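You operate a simulated robot arm through the tools that you are given. There is no shell and no other tool. Be economical: measure what you need, move in short steps, check, and stop when the job is done.

You are at the controls of a simulated robot arm. One attempt, no reset.

Task
Put the yellow pad on the grey bench top away on the ledge of the trough. Put the filter with yellow handle on the tall rack bottom shelf. Fetch the grey felt pad and set it on top of the green-capped wooden block. Put the black-gripped link on the cream bench top. Fetch the blue cube and set it on the steel plate on the blue bench top. Fetch the white-gripped link and set it on the tall rack worktop. Fetch the yellow handled pad and set it on the cream cover. Put the blue bar on the black bench top away on the low shelf of the long steel bench. Take the green-topped block and put it on the black bench top. Push the wide grey drawer shut. Press the blue push pad two times. Take the white-topped block and put it on the white bench top. Fetch the white sleeve and set it on the small steel bench top. Do these in any order. Set down upright: blue cube, yellow handled pad, white-topped block.

It is judged by the outcome, as a careful person would: the job done as asked, and still so three seconds after it is handed in. It fails if anything else is knocked over, pushed out of place, dropped, spilled or broken. Lids that push on must go on centred and level and be pressed home; caps that screw on are set level and turned clockwise until they are tight.

Robot
A 6-joint arm with a two-finger parallel gripper on a trunk, on a base that drives. Base frame: it is fixed to the floor where the robot stands at the start and does not move with it; the origin is under the middle of the robot, x ahead of it, y to its left, z up; the surface under the hand at the start is at about z = 86. Readings come in cm, degrees, newtons and seconds.
With the tool pointing down near the work surface it reaches from about 48 to 88 cm from the robot's upright axis, wherever it stands. Its first joint turns from -115.0 to 115.0 degrees. Places, roughly: black bench top [160, 1110, 90]; black-gripped link (14x5x3 cm) [80, 200, 90]; blue bar (20x3x3 cm) [180, 1150, 90]; blue cube (5x5x5 cm) [90, 270, 90]; blue push pad [-160, 140, 90]; cream bench top [-190, 60, 90]; cream cover (18x14x1 cm) [-200, 170, 90]; filter with yellow handle (29x25x12 cm) [70, 0, 30]; green-capped wooden block (8x5x5 cm) [80, 250, 90]; green-topped block (6x8x6 cm) [250, 1170, 80]; grey felt pad (4x2x5 cm) [90, 210, 90]; ledge of the trough (96x24 cm) [-142, 398, 96]; low shelf of the long steel bench [-200, 890, 40]; small steel bench top [670, 280, 90]; steel plate [75, 275, 75]; tall rack bottom shelf [150, 40, 20]; tall rack worktop [150, 40, 90]; white bench top [70, 440, 90]; white sleeve (4x4x5 cm) [670, 110, 110]; white-gripped link (14x5x3 cm) [160, 200, 90]; white-topped block (5x8x6 cm) [-190, 130, 90]; wide grey drawer [-170, 820, 70]; yellow handled pad (15x4x9 cm) [140, 140, 130]; yellow pad (9x4x3 cm) [50, 10, 90]. Payload 4.2 kg.
The tool frame sits at the grasp point between the pads (the TCP): z along the fingers, y along the line on which they close. The tips reach 2.3 cm beyond it. The gripper opens to 9.4 cm. The fingers are 3.8 cm wide and 1 cm thick; the gripper's body (5.4 by 9.6 cm) begins 3.9 cm behind the TCP.
Orientation is that of the tool frame in the base frame, as [roll, pitch, yaw] about the fixed x, y, z axes, in that order (R = Rz(yaw) Ry(pitch) Rx(roll)). With the fingers straight down and closing along the base's y, the tool's x points along the base's -x, its y along +y and its z along -z.

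Tools
- The arm moves only by the tool drive_tool. Its argument "motion" is text: rows parted by semicolons, each of 7 numbers parted by spaces: the shift along the tool's x, y, z in cm, then the turn, a rotation vector about the tool's x, y, z in degrees, then the gripper command, from -1 (shut) to 1 (fully open), values between in proportion. In form: dx dy dz ax ay az hand; .... A call has 1 to 20 rows; each row is the pose to reach, as a shift and turn from the pose commanded when the call began, along the tool's axes at that moment. Each row takes 0.2 s and may step no farther than 5 cm and 8.6 degrees from the row before; otherwise, or with a gripper value out of range, the whole call is refused. A pose out of reach is approached as far as the arm can. The call stops where the force on the tool passes 40 N (or 10 N more than at its start, if that is more) or the arm is blocked; 0.2 s more then pass. The fingers move at their own pace (about 10.8 cm/s each) and stop on an object; they squeeze with about 28 N. The grip force told is the motor's: it shows also when the fingers shut on nothing. Time passes only in rows, and 0.2 s behind the last, so rows that repeat a pose let the fingers close. It gives the time, the measured TCP pose, the force on the tool (base axes), the opening and the grip force at its end, in the units of the frame above (readings bear some noise), with the torque about the TCP (base axes, N m) and any sound that the robot's microphone picked up, and new pictures: "pictures" is both (left out), scene, wrist or none.
- Cameras (640 x 400 px; columns grow to the right, rows downward): "scene" is now at [23.66, 19.02, 128.73]; the picture's right is [-0.07, -1.00, 0.00], its down [-0.63, 0.04, -0.78] and it looks along [0.78, -0.05, -0.63] (base axes); focal length 231 px, centre (320, 200). "wrist" rides on the gripper at [8.6, 1.6, -7.4] in the tool frame; the picture's right is [-0.18, 0.98, 0.00], its down [-0.58, -0.11, -0.81] and it looks along [-0.79, -0.15, 0.59] (tool axes); focal length 243 px, centre (320, 200). There is no depth. A picture from a camera that has moved, and an enlarged one, comes with that camera's place and axes in the base frame and with its lens.
- lift_body(by): slides the trunk up (or, below 0, down) by that many cm; the arm and the scene camera ride with it, the base frame stays. It gives what a move gives, with no picture.
- roll_base(legs): drives the robot by 1 to 6 legs, each [ahead, turn to the left] in cm and degrees, along the robot's own axes; the way and the turn of a leg run together, so that a leg with both is an arc; at most 150 cm and 180 degrees a leg. The arm and the cameras ride along, it lands a little off, and it stops where it bumps. It gives what a move gives, and a new picture of the scene camera.
- turn_head(pan, tilt): turns the head with the scene camera to pan (to the left, within 80 degrees either way) and tilt (down, from -29 to 69), counted from straight ahead of the robot. It gives what a move gives, and a new picture of the scene camera.
- inspect(camera, box): a new picture of the part [left, top, right, bottom] of that camera's present view, enlarged. No time passes.
- sign_off(): hands the job in; it is judged then, once.

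Work in short steps. Places have to be worked out from the pictures, the camera data and where the tool is seen: move nearer, look again, correct. Check each grasp and each placing, and mend what went wrong. You have 567 turns and 360 pictures in all, those below and enlarged ones among them. Open the gripper and draw the arm clear of the work before you hand the job in, unless the task says otherwise.

The tools are called after ">>>" by a JSON object that holds its "api" and its "payload". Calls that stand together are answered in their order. drive_tool: Moves the arm, as the interface text tells. Its arguments: {"type":"object","properties":{"motion":{"type":"string"},"pictures":{"type":"string","enum":["both","scene","wrist","none"]}},"required":["motion"]} The other tools are called the same way: lift_body (by) slides the trunk up or down; roll_base (legs) drives the base; turn_head (pan, tilt) turns the head that bears the scene camera; inspect (camera, box) takes an enlarged picture of a part of a camera's view; sign_off () hands the job in.

At the start:

```text
t: 0.0
ee_pos: [46.2, 19.52, 111.33]
tcp_rot: [-180.0, 0.0, 180.0]
contact_force: [-0.4, 0.4, 0.6]
torque: [-0.02, 0.03, 0.01]
gripper_width: 9.39
grip_force: 0.1
trunk travel left (down, up): [-65.0, 34.0]
robot x, y, heading: [0.09, -0.2, -0.1]
head pan, tilt: [-3.7, 38.8]
```

scene: 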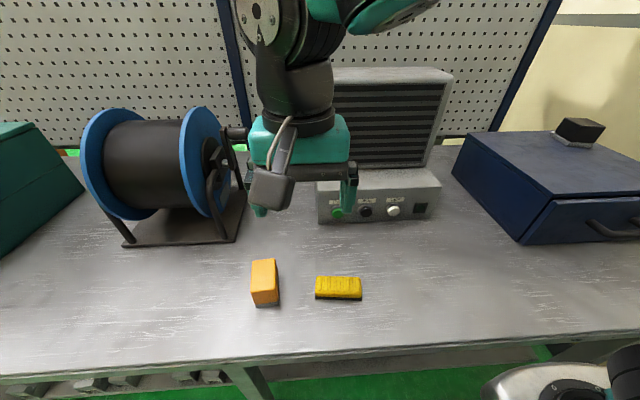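
wrist: 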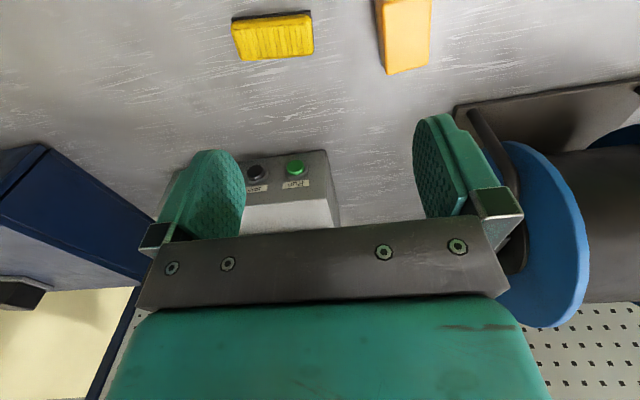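

The yellow ribbed pad looks to be near (47.3, 14.0, 87.5) with its long side along y. I'll turn the tool 90° and come above it.

>>> {"api": "drive_tool", "payload": {"motion": "-0.1 -0.5 1 0 0 8.2 1; -0.2 -1 2 0 0 16.4 1; -0.3 -1.5 3 0 0 24.6 1; -0.4 -2 4 0 0 32.8 1; -0.5 -2.5 5 0 0 41 1; -0.6 -3 6 0 0 49.2 1; -0.7 -3.5 7 0 0 57.4 1; -0.8 -4 8 0 0 65.6 1; -0.9 -4.5 9 0 0 73.8 1; -1 -5 10 0 0 82 1; -1.1 -5.5 11 0 0 90 1; -1.1 -5.5 11 0 0 90 1"}}

>>> {"api": "turn_head", "payload": {"pan": 0, "tilt": 60}}

```text
t: 2.6
ee_pos: [47.47, 13.83, 100.14]
tcp_rot: [179.9, 0.0, 89.9]
contact_force: [0.0, 0.5, 0.9]
torque: [0.01, 0.03, 0.01]
gripper_width: 9.38
grip_force: 0.1
trunk travel left (down, up): [-65.0, 34.0]
robot x, y, heading: [-0.01, -0.19, -0.1]
head pan, tilt: [-3.7, 38.8]
camera scene: at [23.66, 19.02, 128.73], right [-0.07, -1.0, 0.0], down [-0.63, 0.04, -0.78], along [0.78, -0.05, -0.63], focal length 231 px, centre (320, 200)
camera wrist: at [49.13, 22.54, 107.63], right [0.98, -0.19, 0.0], down [-0.11, -0.58, 0.81], along [-0.15, -0.79, -0.59], focal length 243 px, centre (320, 200)
```

scene: 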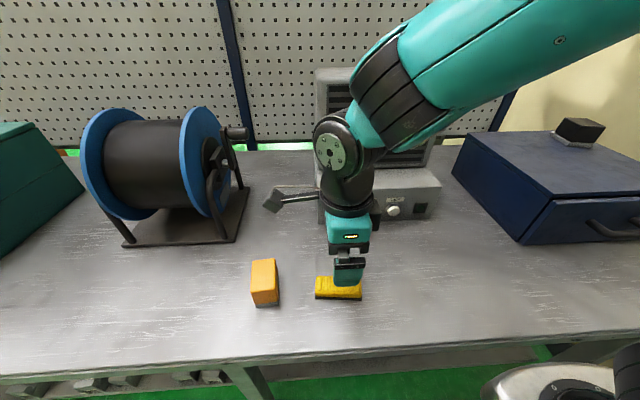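
wrist: 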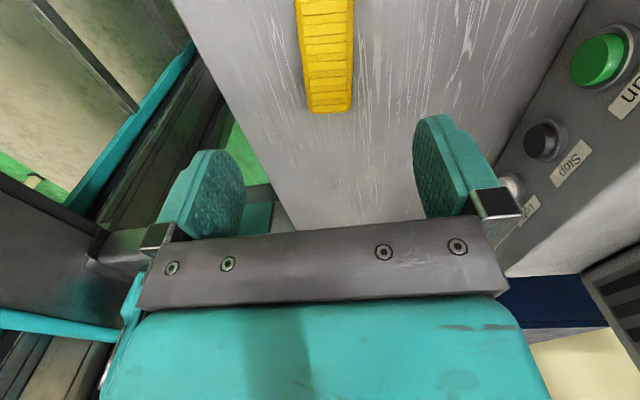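

```text
t: 3.5
ee_pos: [47.34, 14.01, 100.26]
tcp_rot: [-180.0, 0.0, 90.0]
contact_force: [-0.1, 0.7, 0.3]
torque: [-0.01, 0.01, -0.01]
gripper_width: 9.41
grip_force: 0.0
trunk travel left (down, up): [-65.0, 34.0]
robot x, y, heading: [0.04, 0.02, 0.2]
head pan, tilt: [0.0, 60.0]
camera scene: at [21.77, 19.58, 125.88], right [0.0, -1.0, 0.0], down [-0.87, 0.0, -0.5], along [0.5, 0.0, -0.87], focal length 231 px, centre (320, 200)
```

scene: 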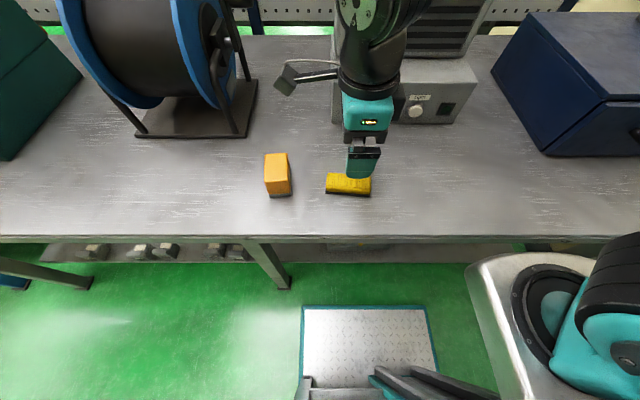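

The pad lies between the fingers, centred near x 47.6, y 14.2. I'll go down and close.

>>> {"api": "drive_tool", "payload": {"motion": "0 0 4 0 0 0 1; 0.1 0.1 8 0 0 0 1; 0.2 0.2 10 0 0 0 1; 0.2 0.2 11.4 0 0 0 1; 0.2 0.2 11.4 0 0 0 -1; 0.2 0.2 11.4 0 0 0 -1; 0.2 0.2 11.4 0 0 0 -1; 0.2 0.2 11.4 0 0 0 -1", "pictures": "none"}}

>>> {"api": "drive_tool", "payload": {"motion": "0 0 -5 0 0 0 -1; 0 0 -10 0 0 0 -1; 0 0 -15 0 0 0 -1; 0 0 -20 0 0 0 -1; 0 0 -20 0 0 0 -1", "pictures": "wrist"}}

```text
t: 5.2
ee_pos: [47.66, 14.13, 88.92]
tcp_rot: [-179.9, 0.1, 90.0]
contact_force: [0.1, 0.0, -0.7]
torque: [0.01, -0.04, -0.02]
gripper_width: 3.93
grip_force: 28.0
trunk travel left (down, up): [-65.0, 34.0]
robot x, y, heading: [0.23, 0.09, 0.2]
head pan, tilt: [0.0, 60.0]
```

```text
t: 6.5
ee_pos: [47.69, 14.29, 108.96]
tcp_rot: [179.9, 0.0, 90.0]
contact_force: [0.0, -0.4, -0.1]
torque: [0.01, 0.01, 0.01]
gripper_width: 3.92
grip_force: 28.4
trunk travel left (down, up): [-65.0, 34.0]
robot x, y, heading: [0.01, 0.17, -0.1]
head pan, tilt: [0.0, 60.0]
camera wrist: at [49.4, 22.86, 116.55], right [0.98, -0.18, 0.0], down [-0.11, -0.58, 0.81], along [-0.15, -0.79, -0.59], focal length 243 px, centre (320, 200)
```

wrist: 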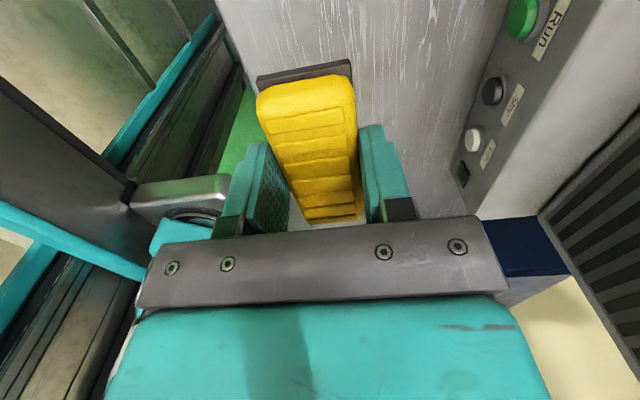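

The pad is held (3.9 cm). Before driving I look around to the left and right to map the room.

>>> {"api": "turn_head", "payload": {"pan": 75, "tilt": 15}}

>>> {"api": "turn_head", "payload": {"pan": -75, "tilt": 15}}

>>> {"api": "turn_head", "payload": {"pan": 0, "tilt": 5}}

```text
t: 7.9
ee_pos: [47.62, 14.23, 108.96]
tcp_rot: [-179.9, 0.0, 90.0]
contact_force: [0.7, 0.2, -0.9]
torque: [0.01, 0.03, 0.01]
gripper_width: 3.97
grip_force: 28.0
trunk travel left (down, up): [-65.0, 34.0]
robot x, y, heading: [-0.16, 0.14, 0.2]
head pan, tilt: [75.0, 15.0]
camera scene: at [17.52, 28.6, 132.5], right [0.97, -0.26, 0.0], down [-0.07, -0.25, -0.97], along [0.25, 0.93, -0.26], focal length 231 px, centre (320, 200)
```

scene: 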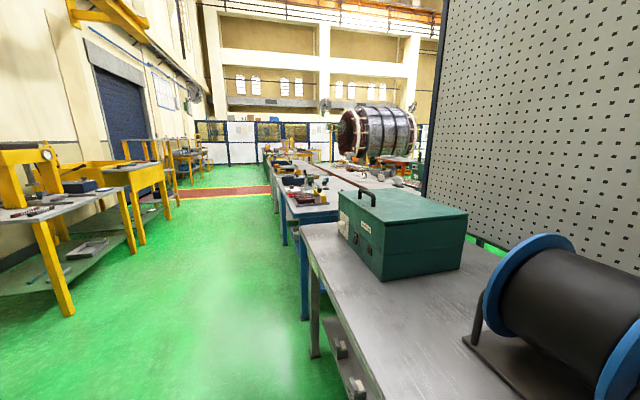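

```text
t: 10.3
ee_pos: [47.73, 14.25, 109.01]
tcp_rot: [180.0, 0.0, 90.0]
contact_force: [-0.6, 0.6, -0.7]
torque: [-0.03, 0.02, 0.02]
gripper_width: 3.94
grip_force: 27.8
trunk travel left (down, up): [-65.0, 34.0]
robot x, y, heading: [0.07, 0.28, 0.3]
head pan, tilt: [-75.0, 15.0]
camera scene: at [17.52, 10.56, 132.51], right [-0.97, -0.26, 0.0], down [-0.07, 0.25, -0.97], along [0.25, -0.93, -0.26], focal length 231 px, centre (320, 200)
```

scene: 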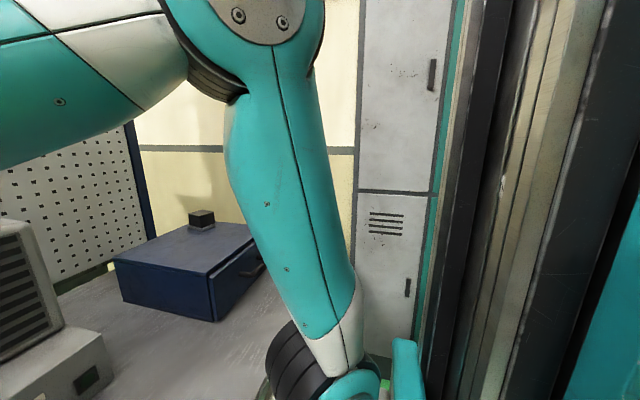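

```text
t: 11.7
ee_pos: [47.64, 14.23, 109.05]
tcp_rot: [180.0, 0.0, 90.0]
contact_force: [0.3, 0.0, -0.9]
torque: [0.0, -0.02, -0.01]
gripper_width: 3.92
grip_force: 28.2
trunk travel left (down, up): [-65.0, 34.0]
robot x, y, heading: [0.2, 0.16, 0.2]
head pan, tilt: [0.0, 5.0]
camera scene: at [24.28, 19.57, 134.13], right [0.0, -1.0, 0.0], down [-0.09, 0.0, -1.0], along [1.0, 0.0, -0.09], focal length 231 px, centre (320, 200)
```

scene: 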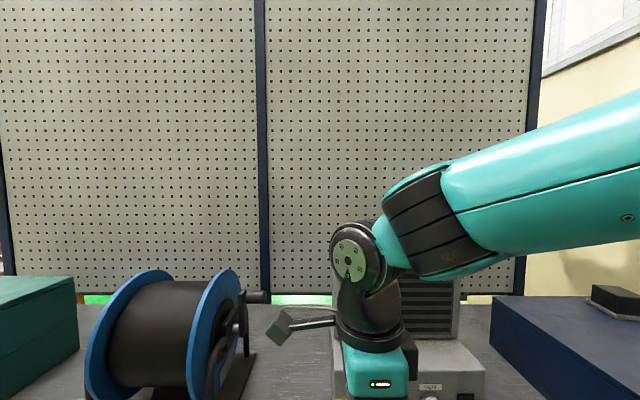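

The aisle runs along +y between the benches (front edge x≈36) and the yellow tables (legs at x≈-139). I back to the aisle's middle, turn left and look.

>>> {"api": "roll_base", "payload": {"legs": [[-50, 0], [0, 90]]}}

>>> {"api": "turn_head", "payload": {"pan": 25, "tilt": 20}}

```text
t: 18.5
ee_pos: [-64.44, 47.95, 109.07]
tcp_rot: [179.9, 0.0, 179.0]
contact_force: [-0.4, -0.1, -0.7]
torque: [0.01, -0.02, 0.01]
gripper_width: 3.93
grip_force: 27.4
trunk travel left (down, up): [-65.0, 34.0]
robot x, y, heading: [-51.14, -0.11, 88.8]
head pan, tilt: [0.0, 5.0]
camera scene: at [-70.18, 24.82, 134.13], right [1.0, -0.02, 0.0], down [0.0, -0.09, -1.0], along [0.02, 1.0, -0.09], focal length 231 px, centre (320, 200)
```

scene: 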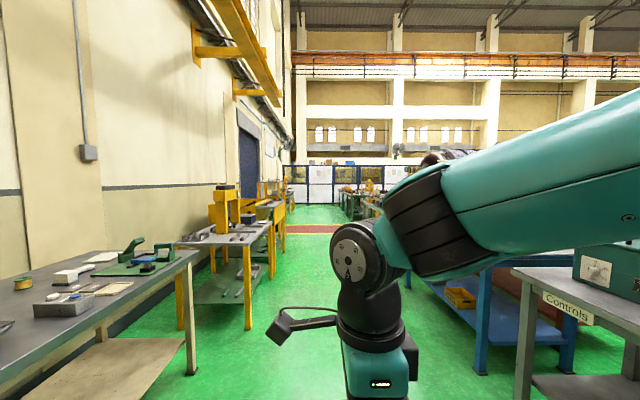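

```text
t: 19.4
ee_pos: [-64.41, 47.94, 109.01]
tcp_rot: [180.0, 0.0, 179.1]
contact_force: [0.6, -0.3, -1.1]
torque: [0.01, -0.01, 0.01]
gripper_width: 3.93
grip_force: 28.5
trunk travel left (down, up): [-65.0, 34.0]
robot x, y, heading: [-50.93, -0.01, 88.9]
head pan, tilt: [25.0, 20.0]
camera scene: at [-74.12, 24.14, 131.7], right [0.91, 0.41, 0.0], down [0.14, -0.31, -0.94], along [-0.38, 0.86, -0.34], focal length 231 px, centre (320, 200)
```

scene: 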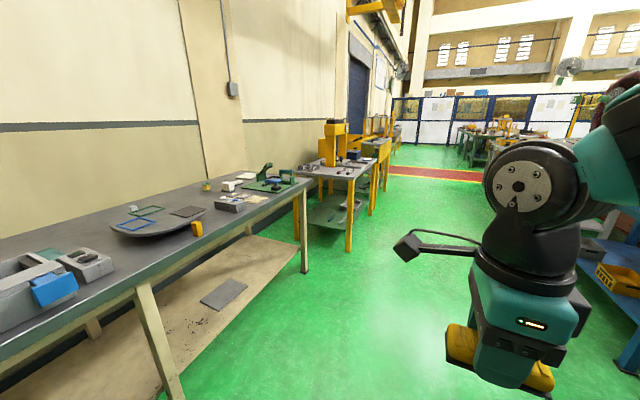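

The aisle ahead is clear. I drive 310 cm toward the trough and look left at it.

>>> {"api": "roll_base", "payload": {"legs": [[0, 3], [150, 0], [150, 0]]}}

>>> {"api": "turn_head", "payload": {"pan": 45, "tilt": 25}}

```text
t: 34.4
ee_pos: [-72.3, 350.73, 109.05]
tcp_rot: [-180.0, 0.1, -179.2]
contact_force: [-0.7, -0.3, -0.4]
torque: [-0.03, -0.01, 0.01]
gripper_width: 3.93
grip_force: 28.6
trunk travel left (down, up): [-65.0, 34.0]
robot x, y, heading: [-57.52, 303.36, 90.7]
head pan, tilt: [25.0, 20.0]
camera scene: at [-81.33, 326.48, 131.69], right [0.9, 0.44, 0.0], down [0.15, -0.31, -0.94], along [-0.41, 0.85, -0.34], focal length 231 px, centre (320, 200)
```

scene: 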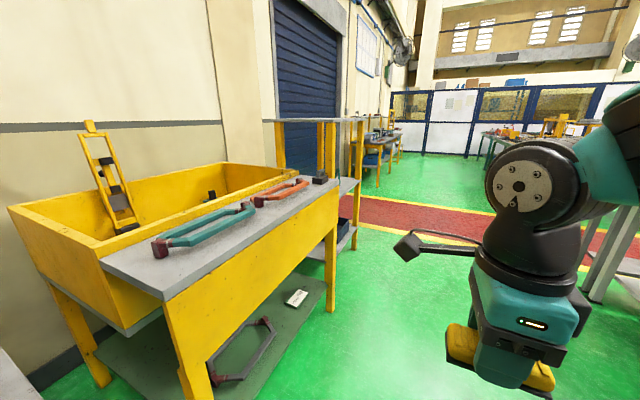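

```text
t: 35.2
ee_pos: [-72.28, 350.6, 109.07]
tcp_rot: [180.0, 0.0, -179.0]
contact_force: [-0.4, 0.8, -0.2]
torque: [-0.05, 0.01, 0.02]
gripper_width: 3.94
grip_force: 27.9
trunk travel left (down, up): [-65.0, 34.0]
robot x, y, heading: [-57.54, 302.91, 90.9]
head pan, tilt: [45.0, 25.0]
camera scene: at [-83.88, 324.52, 130.89], right [0.7, 0.72, 0.0], down [0.3, -0.29, -0.91], along [-0.65, 0.63, -0.42], focal length 231 px, centre (320, 200)
```

scene: 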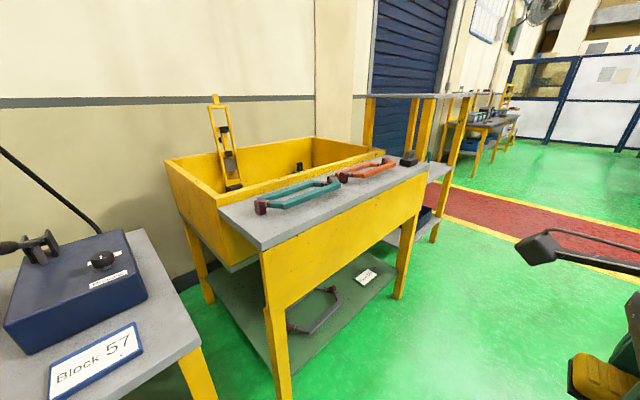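

The ledge (grey strip, y≈347–446) holds two handles and a black block; there's free strip along its front edge. I drive alongside and face it for a closer look.

>>> {"api": "roll_base", "payload": {"legs": [[80, 0], [0, 89]]}}

>>> {"api": "turn_head", "payload": {"pan": 0, "tilt": 35}}

```text
t: 43.2
ee_pos: [-106.46, 365.31, 109.07]
tcp_rot: [179.9, 0.0, -89.1]
contact_force: [0.5, -0.3, -0.7]
torque: [0.03, 0.01, 0.01]
gripper_width: 3.93
grip_force: 27.7
trunk travel left (down, up): [-65.0, 34.0]
robot x, y, heading: [-58.8, 380.19, -179.4]
head pan, tilt: [45.0, 25.0]
camera scene: at [-80.35, 354.03, 130.89], right [-0.72, 0.7, 0.0], down [0.29, 0.3, -0.91], along [-0.63, -0.65, -0.42], focal length 231 px, centre (320, 200)
```

scene: 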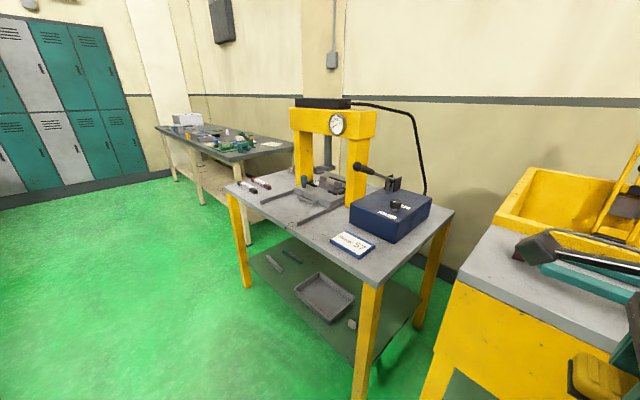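

```text
t: 44.3
ee_pos: [-106.43, 365.4, 109.06]
tcp_rot: [180.0, 0.1, -89.0]
contact_force: [0.7, -0.3, -0.8]
torque: [0.01, -0.01, 0.01]
gripper_width: 3.94
grip_force: 27.7
trunk travel left (down, up): [-65.0, 34.0]
robot x, y, heading: [-59.16, 379.94, -179.2]
head pan, tilt: [0.0, 35.0]
camera scene: at [-82.74, 360.5, 129.31], right [-0.02, 1.0, 0.0], down [0.57, 0.01, -0.82], along [-0.82, -0.01, -0.57], focal length 231 px, centre (320, 200)
```

scene: 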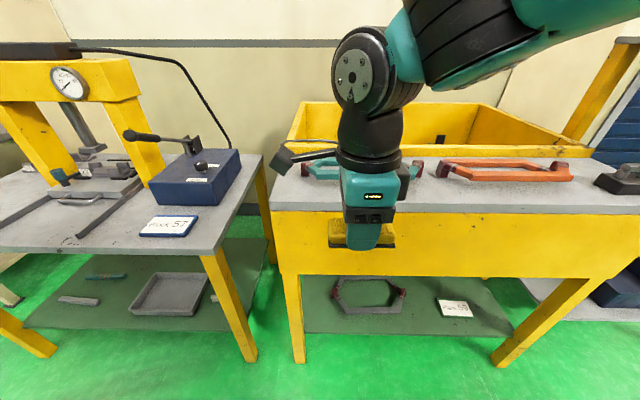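

The front strip is free between x≈-127 and -137. I carry the pad to about (-132, 391) and hover.

>>> {"api": "drive_tool", "payload": {"motion": "-3.25 3.15 0 0 0 0 -1; -6.5 6.3 0 0 0 0 -1; -9.75 9.45 0 0 0 0 -1; -13 12.6 0 0 0 0 -1; -16.25 15.75 0 0 0 0 -1; -19.5 18.9 0 0 0 0 -1; -22.75 22.05 0 0 0 0 -1; -26 25.2 3 0 0 0 -1; -26 25.2 3 0 0 0 -1"}}

```text
refused: row 8 steps farther than a row can; nothing moved
```

>>> {"api": "drive_tool", "payload": {"motion": "-3.25 3.15 0 0 0 0 -1; -6.5 6.3 0 0 0 0 -1; -9.75 9.45 0 0 0 0 -1; -13 12.6 0 0 0 0 -1; -16.25 15.75 0 0 0 0 -1; -19.5 18.9 0 0 0 0 -1; -22.75 22.05 0 0 0 0 -1; -26 25.2 0 0 0 0 -1; -26 25.2 3 0 0 0 -1; -26 25.2 3 0 0 0 -1"}}

```text
t: 46.5
ee_pos: [-132.01, 390.86, 106.13]
tcp_rot: [-180.0, 0.0, -89.0]
contact_force: [0.4, -0.7, -1.1]
torque: [-0.03, -0.01, 0.01]
gripper_width: 3.93
grip_force: 28.3
trunk travel left (down, up): [-65.0, 34.0]
robot x, y, heading: [-58.84, 380.52, -179.1]
head pan, tilt: [0.0, 35.0]
camera scene: at [-82.74, 360.51, 129.31], right [-0.02, 1.0, 0.0], down [0.57, 0.01, -0.82], along [-0.82, -0.01, -0.57], focal length 231 px, centre (320, 200)
camera wrist: at [-133.41, 382.13, 113.59], right [-0.99, 0.17, 0.0], down [0.1, 0.58, 0.81], along [0.14, 0.79, -0.59], focal length 243 px, centre (320, 200)
```

scene: 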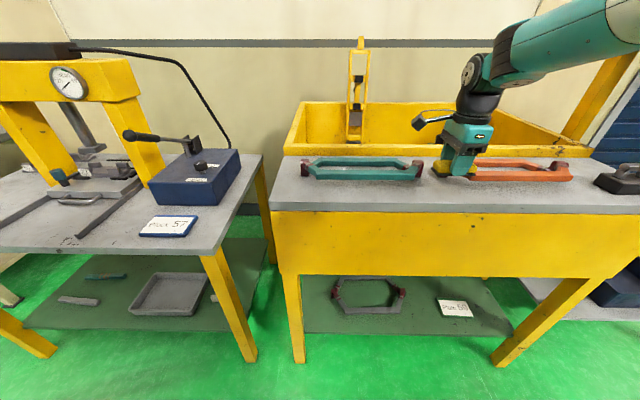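
wrist: 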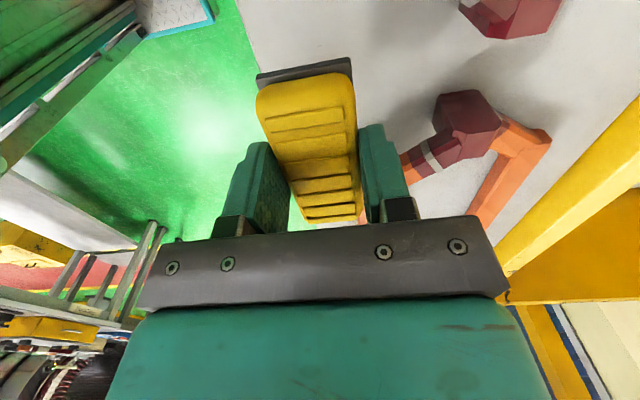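

The pad hangs over the ledge with ~2 cm margin from the edge (x≈-127.6) and clear of the handles. I lower it, release and rise.

>>> {"api": "drive_tool", "payload": {"motion": "0 0 3 0 0 0 -1; 0 0 5 0 0 0 -1; 0 0 6 0 0 0 -1; 0 0 6.6 0 0 0 -1; 0 0 6.9 0 0 0 -1; 0 0 7.1 0 0 0 -1; 0 0 7.1 0 0 0 -1", "pictures": "none"}}

```text
t: 47.7
ee_pos: [-132.02, 390.96, 99.91]
tcp_rot: [179.6, 0.0, -89.1]
contact_force: [12.0, -1.6, 20.2]
torque: [0.09, -0.46, -0.04]
gripper_width: 3.96
grip_force: 27.6
trunk travel left (down, up): [-65.0, 34.0]
robot x, y, heading: [-59.05, 380.45, -179.2]
head pan, tilt: [0.0, 35.0]
stopped in row 5: the force on the tool passed its limit at 44 N (the readings are from after the stop); the commanded pose is now the measured one
```

It touched at TCP 99.9. I release and lift.

>>> {"api": "drive_tool", "payload": {"motion": "0 0 -0.1 0 0 0 -0.2; 0 0 -0.1 0 0 0 0.3; 0 0 -0.1 0 0 0 0.3; 0 0 -3 0 0 0 0.3; 0 0 -8 0 0 0 0.3; 0 0 -13 0 0 0 0.3; 0 0 -16 0 0 0 0.3"}}

```text
t: 49.3
ee_pos: [-131.96, 390.97, 115.57]
tcp_rot: [179.6, 0.1, -89.1]
contact_force: [-0.2, -0.2, -1.5]
torque: [-0.03, -0.01, -0.02]
gripper_width: 6.09
grip_force: 0.1
trunk travel left (down, up): [-65.0, 34.0]
robot x, y, heading: [-58.94, 380.15, -179.1]
head pan, tilt: [0.0, 35.0]
camera scene: at [-82.75, 360.51, 129.3], right [-0.02, 1.0, 0.0], down [0.57, 0.01, -0.82], along [-0.82, -0.01, -0.57], focal length 231 px, centre (320, 200)
camera wrist: at [-133.42, 382.24, 123.12], right [-0.99, 0.17, 0.01], down [0.11, 0.58, 0.81], along [0.13, 0.79, -0.59], focal length 243 px, centre (320, 200)
```

scene: 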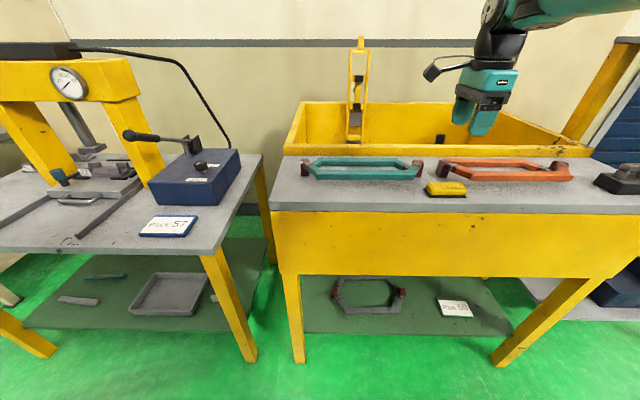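
wrist: 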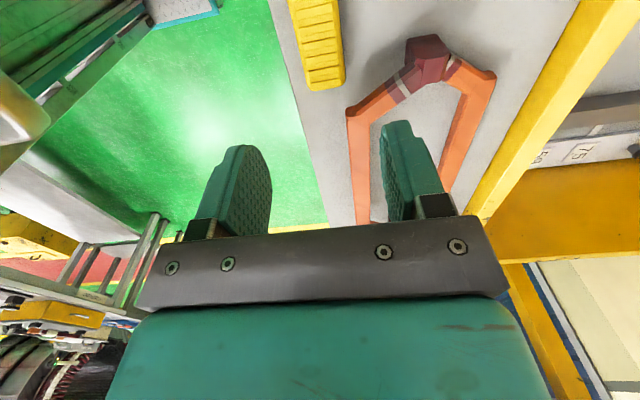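

Pad placed on the ledge. I retract the arm, turn to +y and look at the way north toward the drawer and the black bench.

>>> {"api": "drive_tool", "payload": {"motion": "0 -4.5 0 0 0 0 0.3; 0 -9 0 0 0 0 0.3; 0 -13.5 0 0 0 0 0.3; 0 -18 0 0 0 0 0.3; 0 -22 -2 0 0 0 0.3", "pictures": "none"}}

>>> {"api": "roll_base", "payload": {"legs": [[0, -91]]}}

>>> {"api": "turn_head", "payload": {"pan": 20, "tilt": 12}}

```text
t: 50.5
ee_pos: [-110.12, 391.16, 117.28]
tcp_rot: [179.5, 0.0, -89.2]
contact_force: [-1.4, 0.2, -0.4]
torque: [0.0, -0.03, 0.0]
gripper_width: 6.12
grip_force: 0.1
trunk travel left (down, up): [-65.0, 34.0]
robot x, y, heading: [-58.96, 380.09, -179.2]
head pan, tilt: [0.0, 35.0]
```

```text
t: 54.7
ee_pos: [-48.63, 431.58, 117.47]
tcp_rot: [179.6, 0.0, -178.2]
contact_force: [0.4, 0.0, 0.5]
torque: [0.01, 0.02, 0.02]
gripper_width: 6.09
grip_force: 0.1
trunk travel left (down, up): [-65.0, 34.0]
robot x, y, heading: [-58.76, 380.46, 91.8]
head pan, tilt: [0.0, 35.0]
camera scene: at [-79.23, 403.79, 129.31], right [1.0, 0.03, 0.0], down [0.02, -0.57, -0.82], along [-0.02, 0.82, -0.57], focal length 231 px, centre (320, 200)
```

scene: 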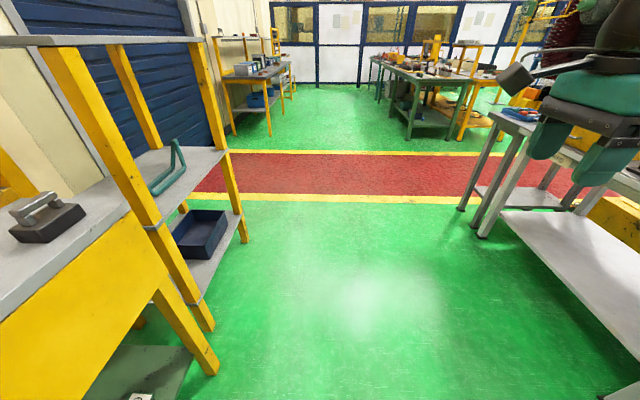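

```text
t: 55.6
ee_pos: [-48.72, 431.67, 117.54]
tcp_rot: [179.6, -0.1, -178.2]
contact_force: [-0.1, 0.5, -0.5]
torque: [0.01, -0.01, -0.01]
gripper_width: 6.08
grip_force: 0.1
trunk travel left (down, up): [-65.0, 34.0]
robot x, y, heading: [-58.81, 379.94, 91.6]
head pan, tilt: [20.0, 12.0]
camera scene: at [-82.41, 403.66, 132.99], right [0.93, 0.37, 0.0], down [0.08, -0.19, -0.98], along [-0.36, 0.91, -0.21], focal length 231 px, centre (320, 200)
```

scene: 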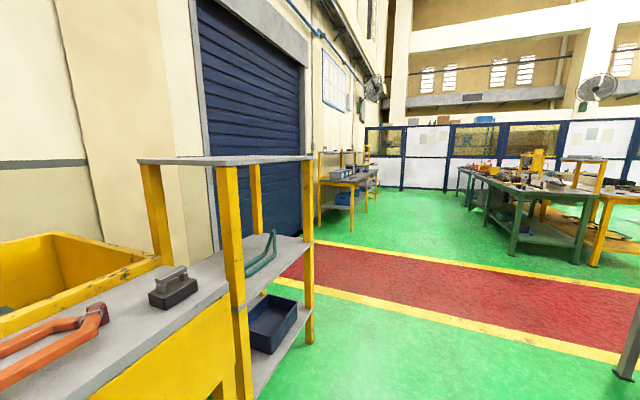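

The way is open. I drive north to y≈690.

>>> {"api": "roll_base", "payload": {"legs": [[150, 0], [150, 0]]}}

>>> {"api": "turn_head", "payload": {"pan": 40, "tilt": 15}}

```text
t: 70.0
ee_pos: [-60.97, 731.2, 117.42]
tcp_rot: [179.7, 0.0, -177.7]
contact_force: [0.5, -0.1, -0.1]
torque: [0.0, -0.02, -0.02]
gripper_width: 6.16
grip_force: 0.2
trunk travel left (down, up): [-65.0, 34.0]
robot x, y, heading: [-70.98, 679.93, 92.2]
head pan, tilt: [20.0, 12.0]
camera scene: at [-94.41, 702.98, 133.0], right [0.93, 0.38, 0.0], down [0.08, -0.19, -0.98], along [-0.37, 0.9, -0.21], focal length 231 px, centre (320, 200)
```

scene: 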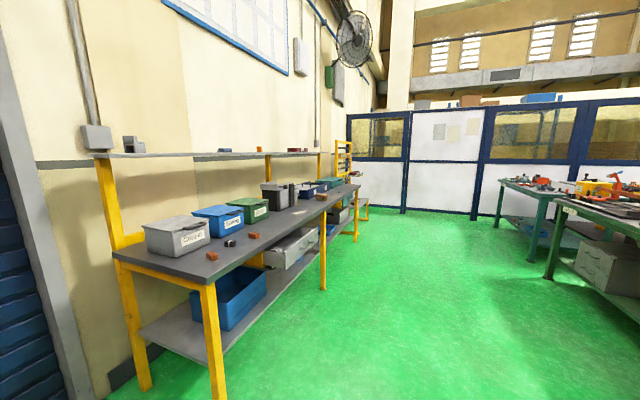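

```text
t: 70.8
ee_pos: [-61.1, 731.22, 117.37]
tcp_rot: [179.7, 0.0, -177.7]
contact_force: [0.3, 0.0, 0.0]
torque: [-0.03, 0.03, 0.02]
gripper_width: 6.12
grip_force: 0.1
trunk travel left (down, up): [-65.0, 34.0]
robot x, y, heading: [-70.74, 679.56, 92.1]
head pan, tilt: [40.0, 15.0]
camera scene: at [-97.16, 701.26, 132.51], right [0.74, 0.67, 0.0], down [0.17, -0.19, -0.97], along [-0.65, 0.71, -0.26], focal length 231 px, centre (320, 200)
```

scene: 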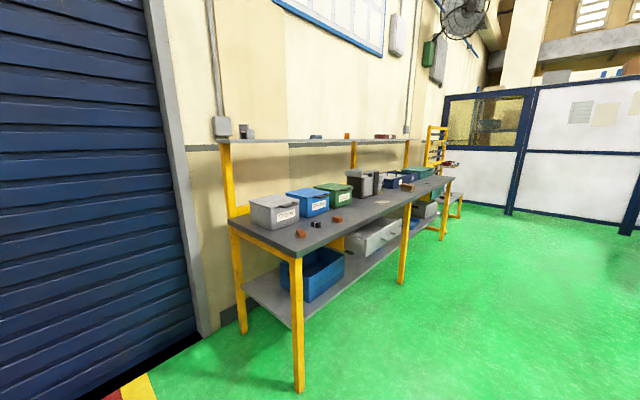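

The wide grey drawer is visible under the long bench. I inspect it closer.

>>> {"api": "inspect", "payload": {"camera": "scene", "box": [220, 170, 480, 330]}}

```text
2.46 times, centred on (350, 250) of scene
camera zoom: at [-97.16, 701.26, 132.51], right [0.74, 0.67, 0.0], down [0.17, -0.19, -0.97], along [-0.65, 0.71, -0.26], focal length 568 px, centre (246, 77)
```

zoom: 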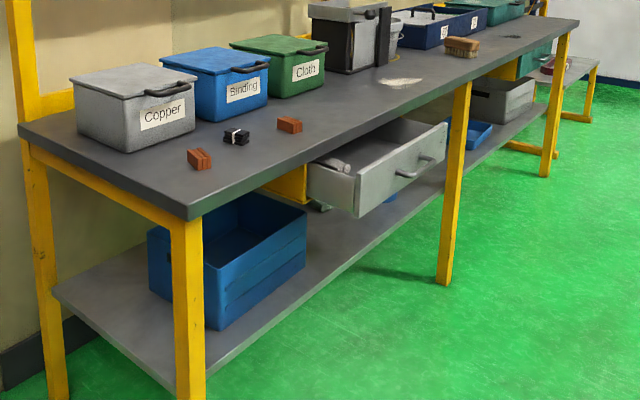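

Face spans roughly y 810–854 near x≈-158. I drive alongside and face the bench.

>>> {"api": "roll_base", "payload": {"legs": [[148, 3], [0, 85]]}}

>>> {"api": "turn_head", "payload": {"pan": 0, "tilt": 40}}

```text
t: 81.9
ee_pos: [-131.69, 837.36, 117.44]
tcp_rot: [179.6, 0.0, -87.7]
contact_force: [0.8, 0.1, 0.1]
torque: [0.01, 0.02, -0.01]
gripper_width: 6.11
grip_force: 0.0
trunk travel left (down, up): [-65.0, 34.0]
robot x, y, heading: [-80.48, 827.48, -177.7]
head pan, tilt: [40.0, 15.0]
camera scene: at [-101.72, 801.29, 132.51], right [-0.67, 0.74, 0.0], down [0.19, 0.17, -0.97], along [-0.72, -0.65, -0.26], focal length 231 px, centre (320, 200)
```

scene: 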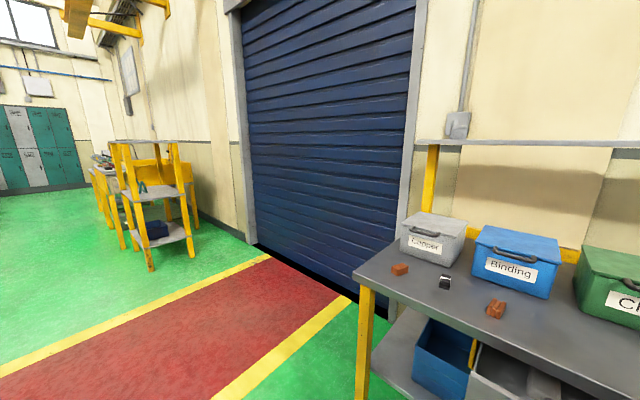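

```text
t: 83.0
ee_pos: [-131.64, 837.29, 117.52]
tcp_rot: [179.5, 0.0, -87.8]
contact_force: [-0.7, -0.6, -0.4]
torque: [-0.05, 0.0, -0.02]
gripper_width: 6.11
grip_force: 0.0
trunk travel left (down, up): [-65.0, 34.0]
robot x, y, heading: [-80.27, 827.89, -177.8]
head pan, tilt: [0.0, 40.0]
camera scene: at [-103.3, 807.23, 128.56], right [-0.04, 1.0, 0.0], down [0.64, 0.03, -0.77], along [-0.77, -0.03, -0.64], focal length 231 px, centre (320, 200)
```

scene: 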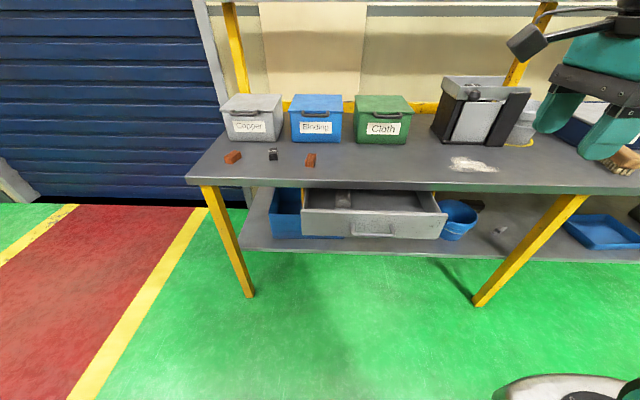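

Triangulating, the drawer face is at x≈-154.5, y≈799–844 (centre ≈822), z≈69.5–81, handle z≈72–77. I'll turn the tool to its straight yaw, close the fingers, and lower the trunk.

>>> {"api": "drive_tool", "payload": {"motion": "1.4 -0.4 0 0 0 -8 -1; 2.8 -0.8 0 0 0 -16 -1; 4.2 -1.2 0 0 0 -24 -1; 5.6 -1.6 0 0 0 -32 -1; 7 -2 0 0 0 -40 -1; 8.4 -2.4 0 0 0 -48 -1; 9.8 -2.8 0 0 0 -56 -1; 11.2 -3.2 0 0 0 -64 -1; 12.6 -3.6 0 0 0 -72 -1; 14 -4 0 0 0 -80 -1; 15.6 -4.4 0 0 0 -87.8 -1; 15.6 -4.4 0 0 0 -87.8 -1", "pictures": "none"}}

>>> {"api": "lift_body", "payload": {"by": -30}}

```text
t: 85.6
ee_pos: [-126.58, 821.92, 117.43]
tcp_rot: [180.0, 0.3, 0.3]
contact_force: [0.4, -0.1, 0.2]
torque: [0.0, -0.02, -0.01]
gripper_width: 0.01
grip_force: 27.9
trunk travel left (down, up): [-65.0, 34.0]
robot x, y, heading: [-80.43, 827.83, -177.7]
head pan, tilt: [0.0, 40.0]
```

```text
t: 88.6
ee_pos: [-126.77, 821.88, 87.45]
tcp_rot: [-180.0, 0.4, 0.1]
contact_force: [0.6, -0.3, 0.2]
torque: [-0.01, 0.0, -0.02]
gripper_width: 0.0
grip_force: 27.8
trunk travel left (down, up): [-35.0, 64.0]
robot x, y, heading: [-80.43, 827.31, -177.9]
head pan, tilt: [0.0, 40.0]
```

Now tilt the fingers forward to horizontal in front of the drawer handle.

>>> {"api": "drive_tool", "payload": {"motion": "-1 0 1 0 -8.2 0 -1; -2 0 2 0 -16.4 0 -1; -3 0 3 0 -24.6 0 -1; -4 0 4 0 -32.8 0 -1; -5 0 5 0 -41 0 -1; -6 0 6 0 -49.2 0 -1; -7 0 7 0 -57.4 0 -1; -8 0 8 0 -65.6 0 -1; -9 0 9 0 -73.8 0 -1; -10 0 10 0 -82 0 -1; -11 0 11.5 0 -90 0 -1; -11 0 11.5 0 -90 0 -1"}}

```text
t: 91.2
ee_pos: [-142.04, 820.0, 81.74]
tcp_rot: [-179.3, 89.3, 1.2]
contact_force: [-0.6, -0.5, 0.6]
torque: [-0.01, -0.02, -0.02]
gripper_width: 0.0
grip_force: 28.0
out of reach, approached as far as the arm can: row 7, 8, 9, 10, 11, 12
trunk travel left (down, up): [-35.0, 64.0]
robot x, y, heading: [-80.33, 827.55, -177.9]
head pan, tilt: [0.0, 40.0]
camera scene: at [-103.3, 807.22, 98.55], right [-0.04, 1.0, 0.0], down [0.64, 0.03, -0.77], along [-0.77, -0.03, -0.64], focal length 231 px, centre (320, 200)
camera wrist: at [-134.33, 818.46, 73.14], right [0.01, -0.98, 0.18], down [0.8, 0.11, 0.59], along [-0.6, 0.14, 0.79], focal length 243 px, centre (320, 200)
```

scene: 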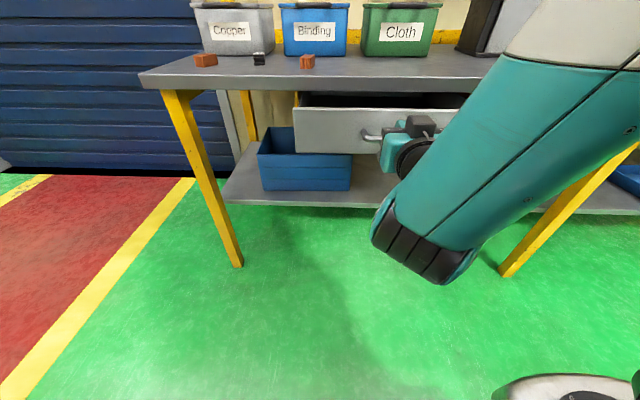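
wrist: 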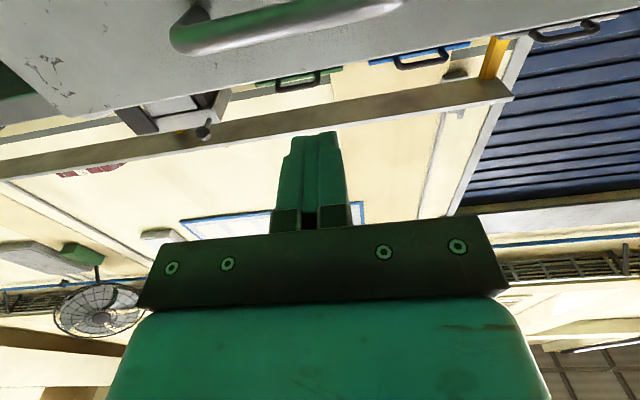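

Handle bar is about z 76.5, y 816–830. The tool stopped at its near limit; I step down ~5 cm and forward ~3 cm and check the readings.

>>> {"api": "drive_tool", "payload": {"motion": "1 0 1 0 0 0 -1; 3 0 2 0 0 0 -1; 5 0 3 0 0 0 -1; 5 0 3 0 0 0 -1", "pictures": "scene"}}

```text
t: 92.2
ee_pos: [-146.68, 819.26, 78.53]
tcp_rot: [2.4, 89.8, -177.6]
contact_force: [2.0, 1.1, -0.8]
torque: [0.01, -0.06, 0.01]
gripper_width: 0.0
grip_force: 27.9
out of reach, approached as far as the arm can: row 1, 2, 3, 4
trunk travel left (down, up): [-35.0, 64.0]
robot x, y, heading: [-80.29, 827.53, -177.8]
head pan, tilt: [0.0, 40.0]
camera scene: at [-103.3, 807.23, 98.55], right [-0.04, 1.0, 0.0], down [0.64, 0.03, -0.77], along [-0.77, -0.03, -0.64], focal length 231 px, centre (320, 200)
```

scene: 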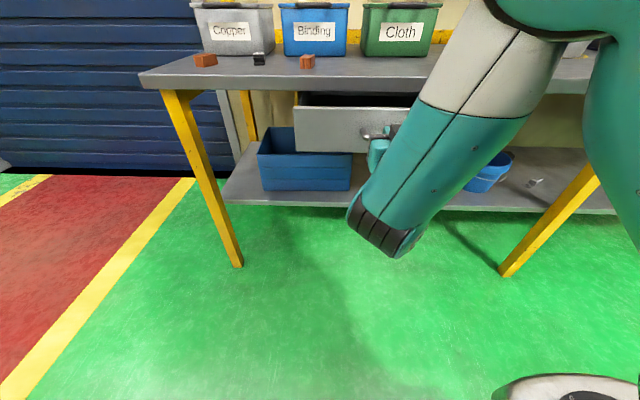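

I lower the trunk 2 cm to put the tips at handle height and push forward.

>>> {"api": "lift_body", "payload": {"by": -2}}

>>> {"api": "drive_tool", "payload": {"motion": "0 0 2 0 0 0 -1; 0 0 4 0 0 0 -1; 0 0 6 0 0 0 -1; 0 0 8 0 0 0 -1; 0 0 10 0 0 0 -1; 0 0 12 0 0 0 -1"}}

```text
t: 92.8
ee_pos: [-146.5, 819.11, 76.63]
tcp_rot: [4.1, 89.8, -175.9]
contact_force: [0.3, 0.3, 0.1]
torque: [0.03, 0.01, 0.0]
gripper_width: 0.0
grip_force: 28.1
trunk travel left (down, up): [-33.0, 66.0]
robot x, y, heading: [-80.38, 827.89, -177.7]
head pan, tilt: [0.0, 40.0]
```

```text
t: 94.2
ee_pos: [-158.37, 819.08, 76.72]
tcp_rot: [-17.6, 89.9, 162.5]
contact_force: [26.7, 4.9, 1.0]
torque: [-0.17, 0.1, -0.13]
gripper_width: 0.0
grip_force: 28.1
trunk travel left (down, up): [-33.0, 66.0]
robot x, y, heading: [-80.18, 827.44, -177.9]
head pan, tilt: [0.0, 40.0]
camera scene: at [-103.21, 807.25, 96.58], right [-0.04, 1.0, 0.0], down [0.64, 0.02, -0.77], along [-0.77, -0.03, -0.64], focal length 231 px, centre (320, 200)
camera wrist: at [-150.95, 817.44, 68.08], right [0.0, -0.98, 0.18], down [0.81, 0.11, 0.58], along [-0.59, 0.15, 0.79], focal length 243 px, centre (320, 200)
```

scene: 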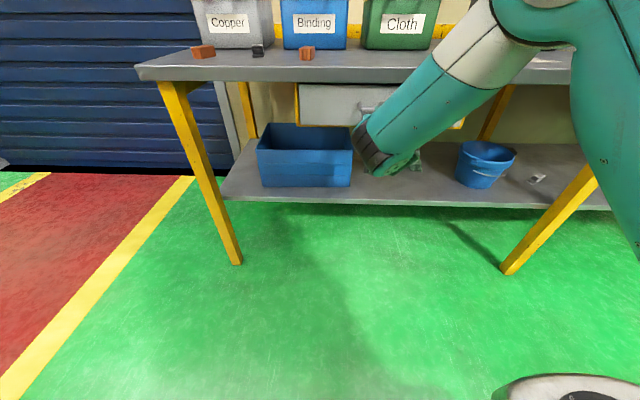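
wrist: 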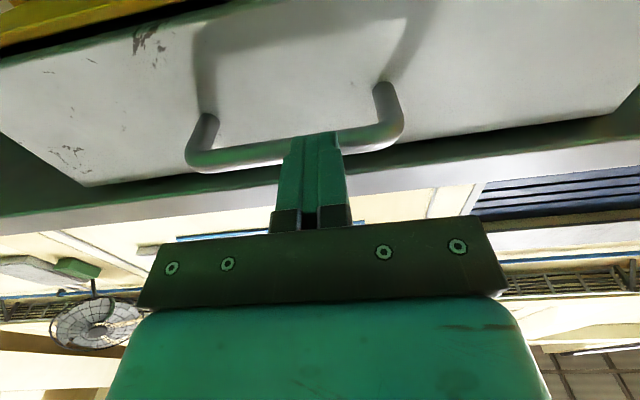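

The tips push on the handle; continue until it stops hard.

>>> {"api": "drive_tool", "payload": {"motion": "0 0 1 0 0 0 -1; 0 0 2 0 0 0 -1; 0 0 3 0 0 0 -1; 0 0 4 0 0 0 -1; 0 0 5 0 0 0 -1; 0 0 6 0 0 0 -1; 0 0 7 0 0 0 -1; 0 0 8 0 0 0 -1"}}

```text
t: 94.5
ee_pos: [-158.39, 819.14, 76.65]
tcp_rot: [-56.9, 89.9, 123.2]
contact_force: [25.3, 4.4, 6.3]
torque: [-0.06, 0.2, -0.14]
gripper_width: 0.01
grip_force: 27.4
trunk travel left (down, up): [-33.0, 66.0]
robot x, y, heading: [-80.44, 827.57, -177.8]
head pan, tilt: [0.0, 40.0]
stopped in row 1: the force on the tool passed its limit at 63 N (the readings are from after the stop); the commanded pose is now the measured one
camera scene: at [-103.18, 807.25, 96.59], right [-0.04, 1.0, 0.0], down [0.64, 0.02, -0.77], along [-0.77, -0.03, -0.64], focal length 231 px, centre (320, 200)
camera wrist: at [-150.94, 817.46, 68.08], right [0.0, -0.98, 0.18], down [0.81, 0.11, 0.58], along [-0.59, 0.15, 0.79], focal length 243 px, centre (320, 200)
```

scene: 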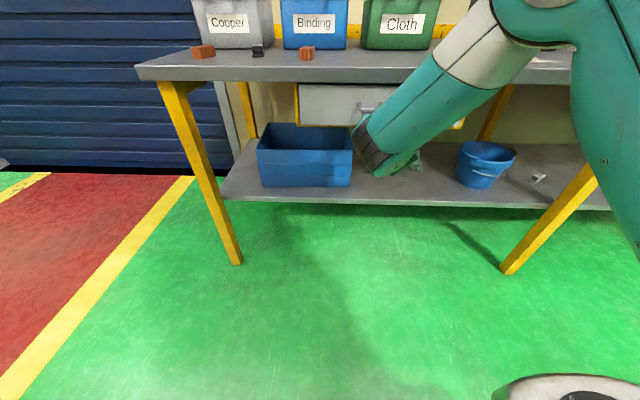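
wrist: 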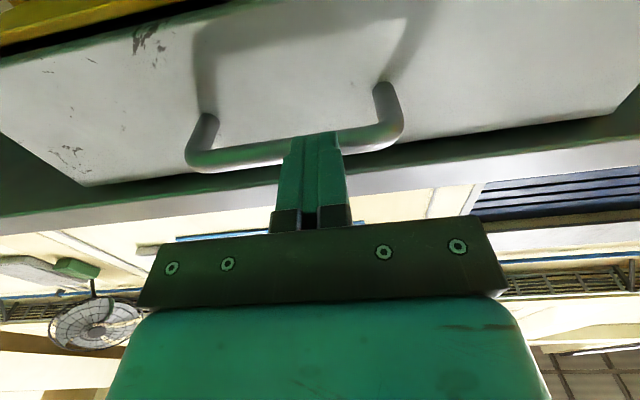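

It hit its stop (63 N) with the face within its yellow frame. I back off and check.

>>> {"api": "drive_tool", "payload": {"motion": "0 0 -3 0 0 0 -1; 0 0 -6 0 0 0 -1; 0 0 -9 0 0 0 -1; 0 0 -12 0 0 0 -1", "pictures": "none"}}

>>> {"api": "inspect", "payload": {"camera": "scene", "box": [220, 40, 540, 240]}}

```text
t: 95.5
ee_pos: [-146.68, 819.12, 76.55]
tcp_rot: [127.0, 90.0, -53.0]
contact_force: [0.2, 1.3, 0.5]
torque: [0.0, 0.05, 0.0]
gripper_width: 0.0
grip_force: 28.0
trunk travel left (down, up): [-33.0, 66.0]
robot x, y, heading: [-80.41, 827.35, -177.9]
head pan, tilt: [0.0, 40.0]
```

```text
2.00 times, centred on (380, 140) of scene
camera zoom: at [-103.28, 807.24, 96.55], right [-0.04, 1.0, 0.0], down [0.64, 0.02, -0.77], along [-0.77, -0.03, -0.64], focal length 462 px, centre (200, 320)
```

zoom: 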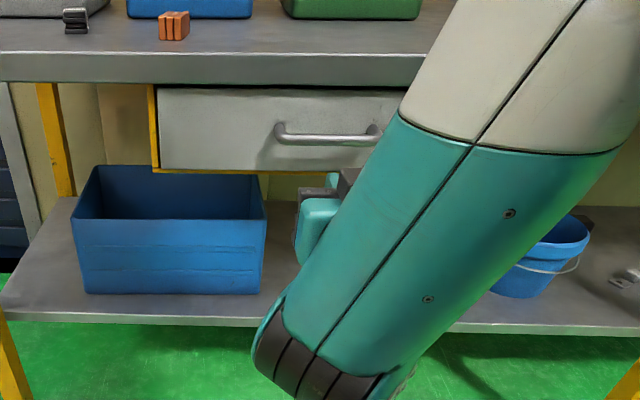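

Drawer is flush and closed. I return the tool to pointing down and raise the trunk back.

>>> {"api": "drive_tool", "payload": {"motion": "-1 0 -1.5 0 8.2 0 -1; -2 0 -3 0 16.4 0 -1; -3 0 -4.5 0 24.6 0 -1; -4 0 -6 0 32.8 0 -1; -5 0 -7.5 0 41 0 -1; -6 0 -9 0 49.2 0 -1; -7 0 -10.5 0 57.4 0 -1; -8 0 -12 0 65.6 0 -1; -9 0 -13.5 0 73.8 0 -1; -10 0 -15 0 82 0 -1; -11 0 -16.5 0 90 0 -1; -11 0 -16.5 0 90 0 -1", "pictures": "none"}}

>>> {"api": "lift_body", "payload": {"by": 32}}

>>> {"api": "turn_head", "payload": {"pan": -50, "tilt": 30}}

```text
t: 98.1
ee_pos: [-130.15, 819.33, 87.73]
tcp_rot: [-179.9, -0.1, 0.1]
contact_force: [0.0, 0.6, 0.7]
torque: [0.01, -0.04, 0.01]
gripper_width: 0.0
grip_force: 28.0
trunk travel left (down, up): [-33.0, 66.0]
robot x, y, heading: [-80.5, 827.13, -177.8]
head pan, tilt: [0.0, 40.0]
```

```text
t: 101.3
ee_pos: [-130.15, 819.18, 119.52]
tcp_rot: [-179.9, 0.1, 0.1]
contact_force: [-0.4, 0.7, -0.8]
torque: [0.03, -0.03, -0.02]
gripper_width: 0.01
grip_force: 28.2
trunk travel left (down, up): [-65.0, 34.0]
robot x, y, heading: [-80.33, 827.38, -177.6]
head pan, tilt: [0.0, 40.0]
```

```text
t: 102.5
ee_pos: [-130.13, 819.32, 119.65]
tcp_rot: [-179.9, -0.1, 0.2]
contact_force: [1.2, 0.2, -0.2]
torque: [-0.01, -0.01, 0.01]
gripper_width: 0.0
grip_force: 28.1
trunk travel left (down, up): [-65.0, 34.0]
robot x, y, heading: [-80.09, 827.63, -177.8]
head pan, tilt: [-50.0, 30.0]
camera scene: at [-100.86, 814.26, 130.09], right [0.74, 0.67, 0.0], down [0.34, -0.37, -0.87], along [-0.58, 0.64, -0.5], focal length 231 px, centre (320, 200)
```

scene: 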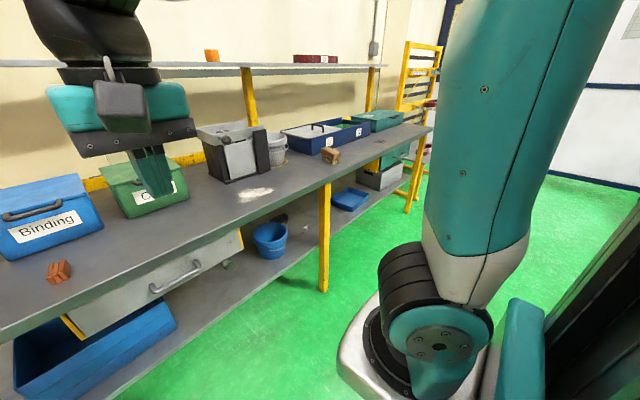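

Next the blue bar and green-topped block. I turn to +y and look ahead-right.

>>> {"api": "roll_base", "payload": {"legs": [[-15, 0], [0, -92]]}}

>>> {"api": "turn_head", "payload": {"pan": -25, "tilt": 15}}

```text
t: 107.8
ee_pos: [-71.18, 878.4, 119.53]
tcp_rot: [-179.9, 0.0, -92.7]
contact_force: [0.1, 0.5, 0.0]
torque: [-0.02, -0.05, 0.02]
gripper_width: 0.0
grip_force: 27.7
trunk travel left (down, up): [-65.0, 34.0]
robot x, y, heading: [-65.55, 828.17, 89.4]
head pan, tilt: [-50.0, 30.0]
camera scene: at [-77.79, 849.36, 130.09], right [0.64, -0.77, 0.0], down [-0.39, -0.32, -0.87], along [0.67, 0.55, -0.5], focal length 231 px, centre (320, 200)
```

scene: 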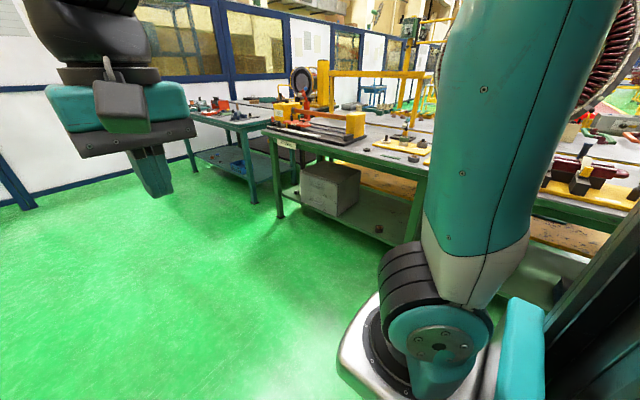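

```text
t: 108.7
ee_pos: [-71.19, 878.41, 119.58]
tcp_rot: [-180.0, 0.1, -92.6]
contact_force: [-0.3, 0.6, 0.4]
torque: [-0.03, 0.0, -0.01]
gripper_width: 0.0
grip_force: 28.3
trunk travel left (down, up): [-65.0, 34.0]
robot x, y, heading: [-65.5, 827.86, 89.4]
head pan, tilt: [-25.0, 15.0]
camera scene: at [-80.74, 852.04, 132.5], right [0.9, -0.43, 0.0], down [-0.11, -0.23, -0.97], along [0.42, 0.87, -0.26], focal length 231 px, centre (320, 200)
```

scene: 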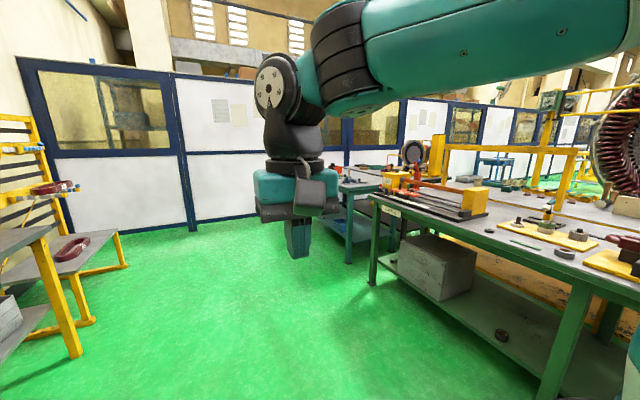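

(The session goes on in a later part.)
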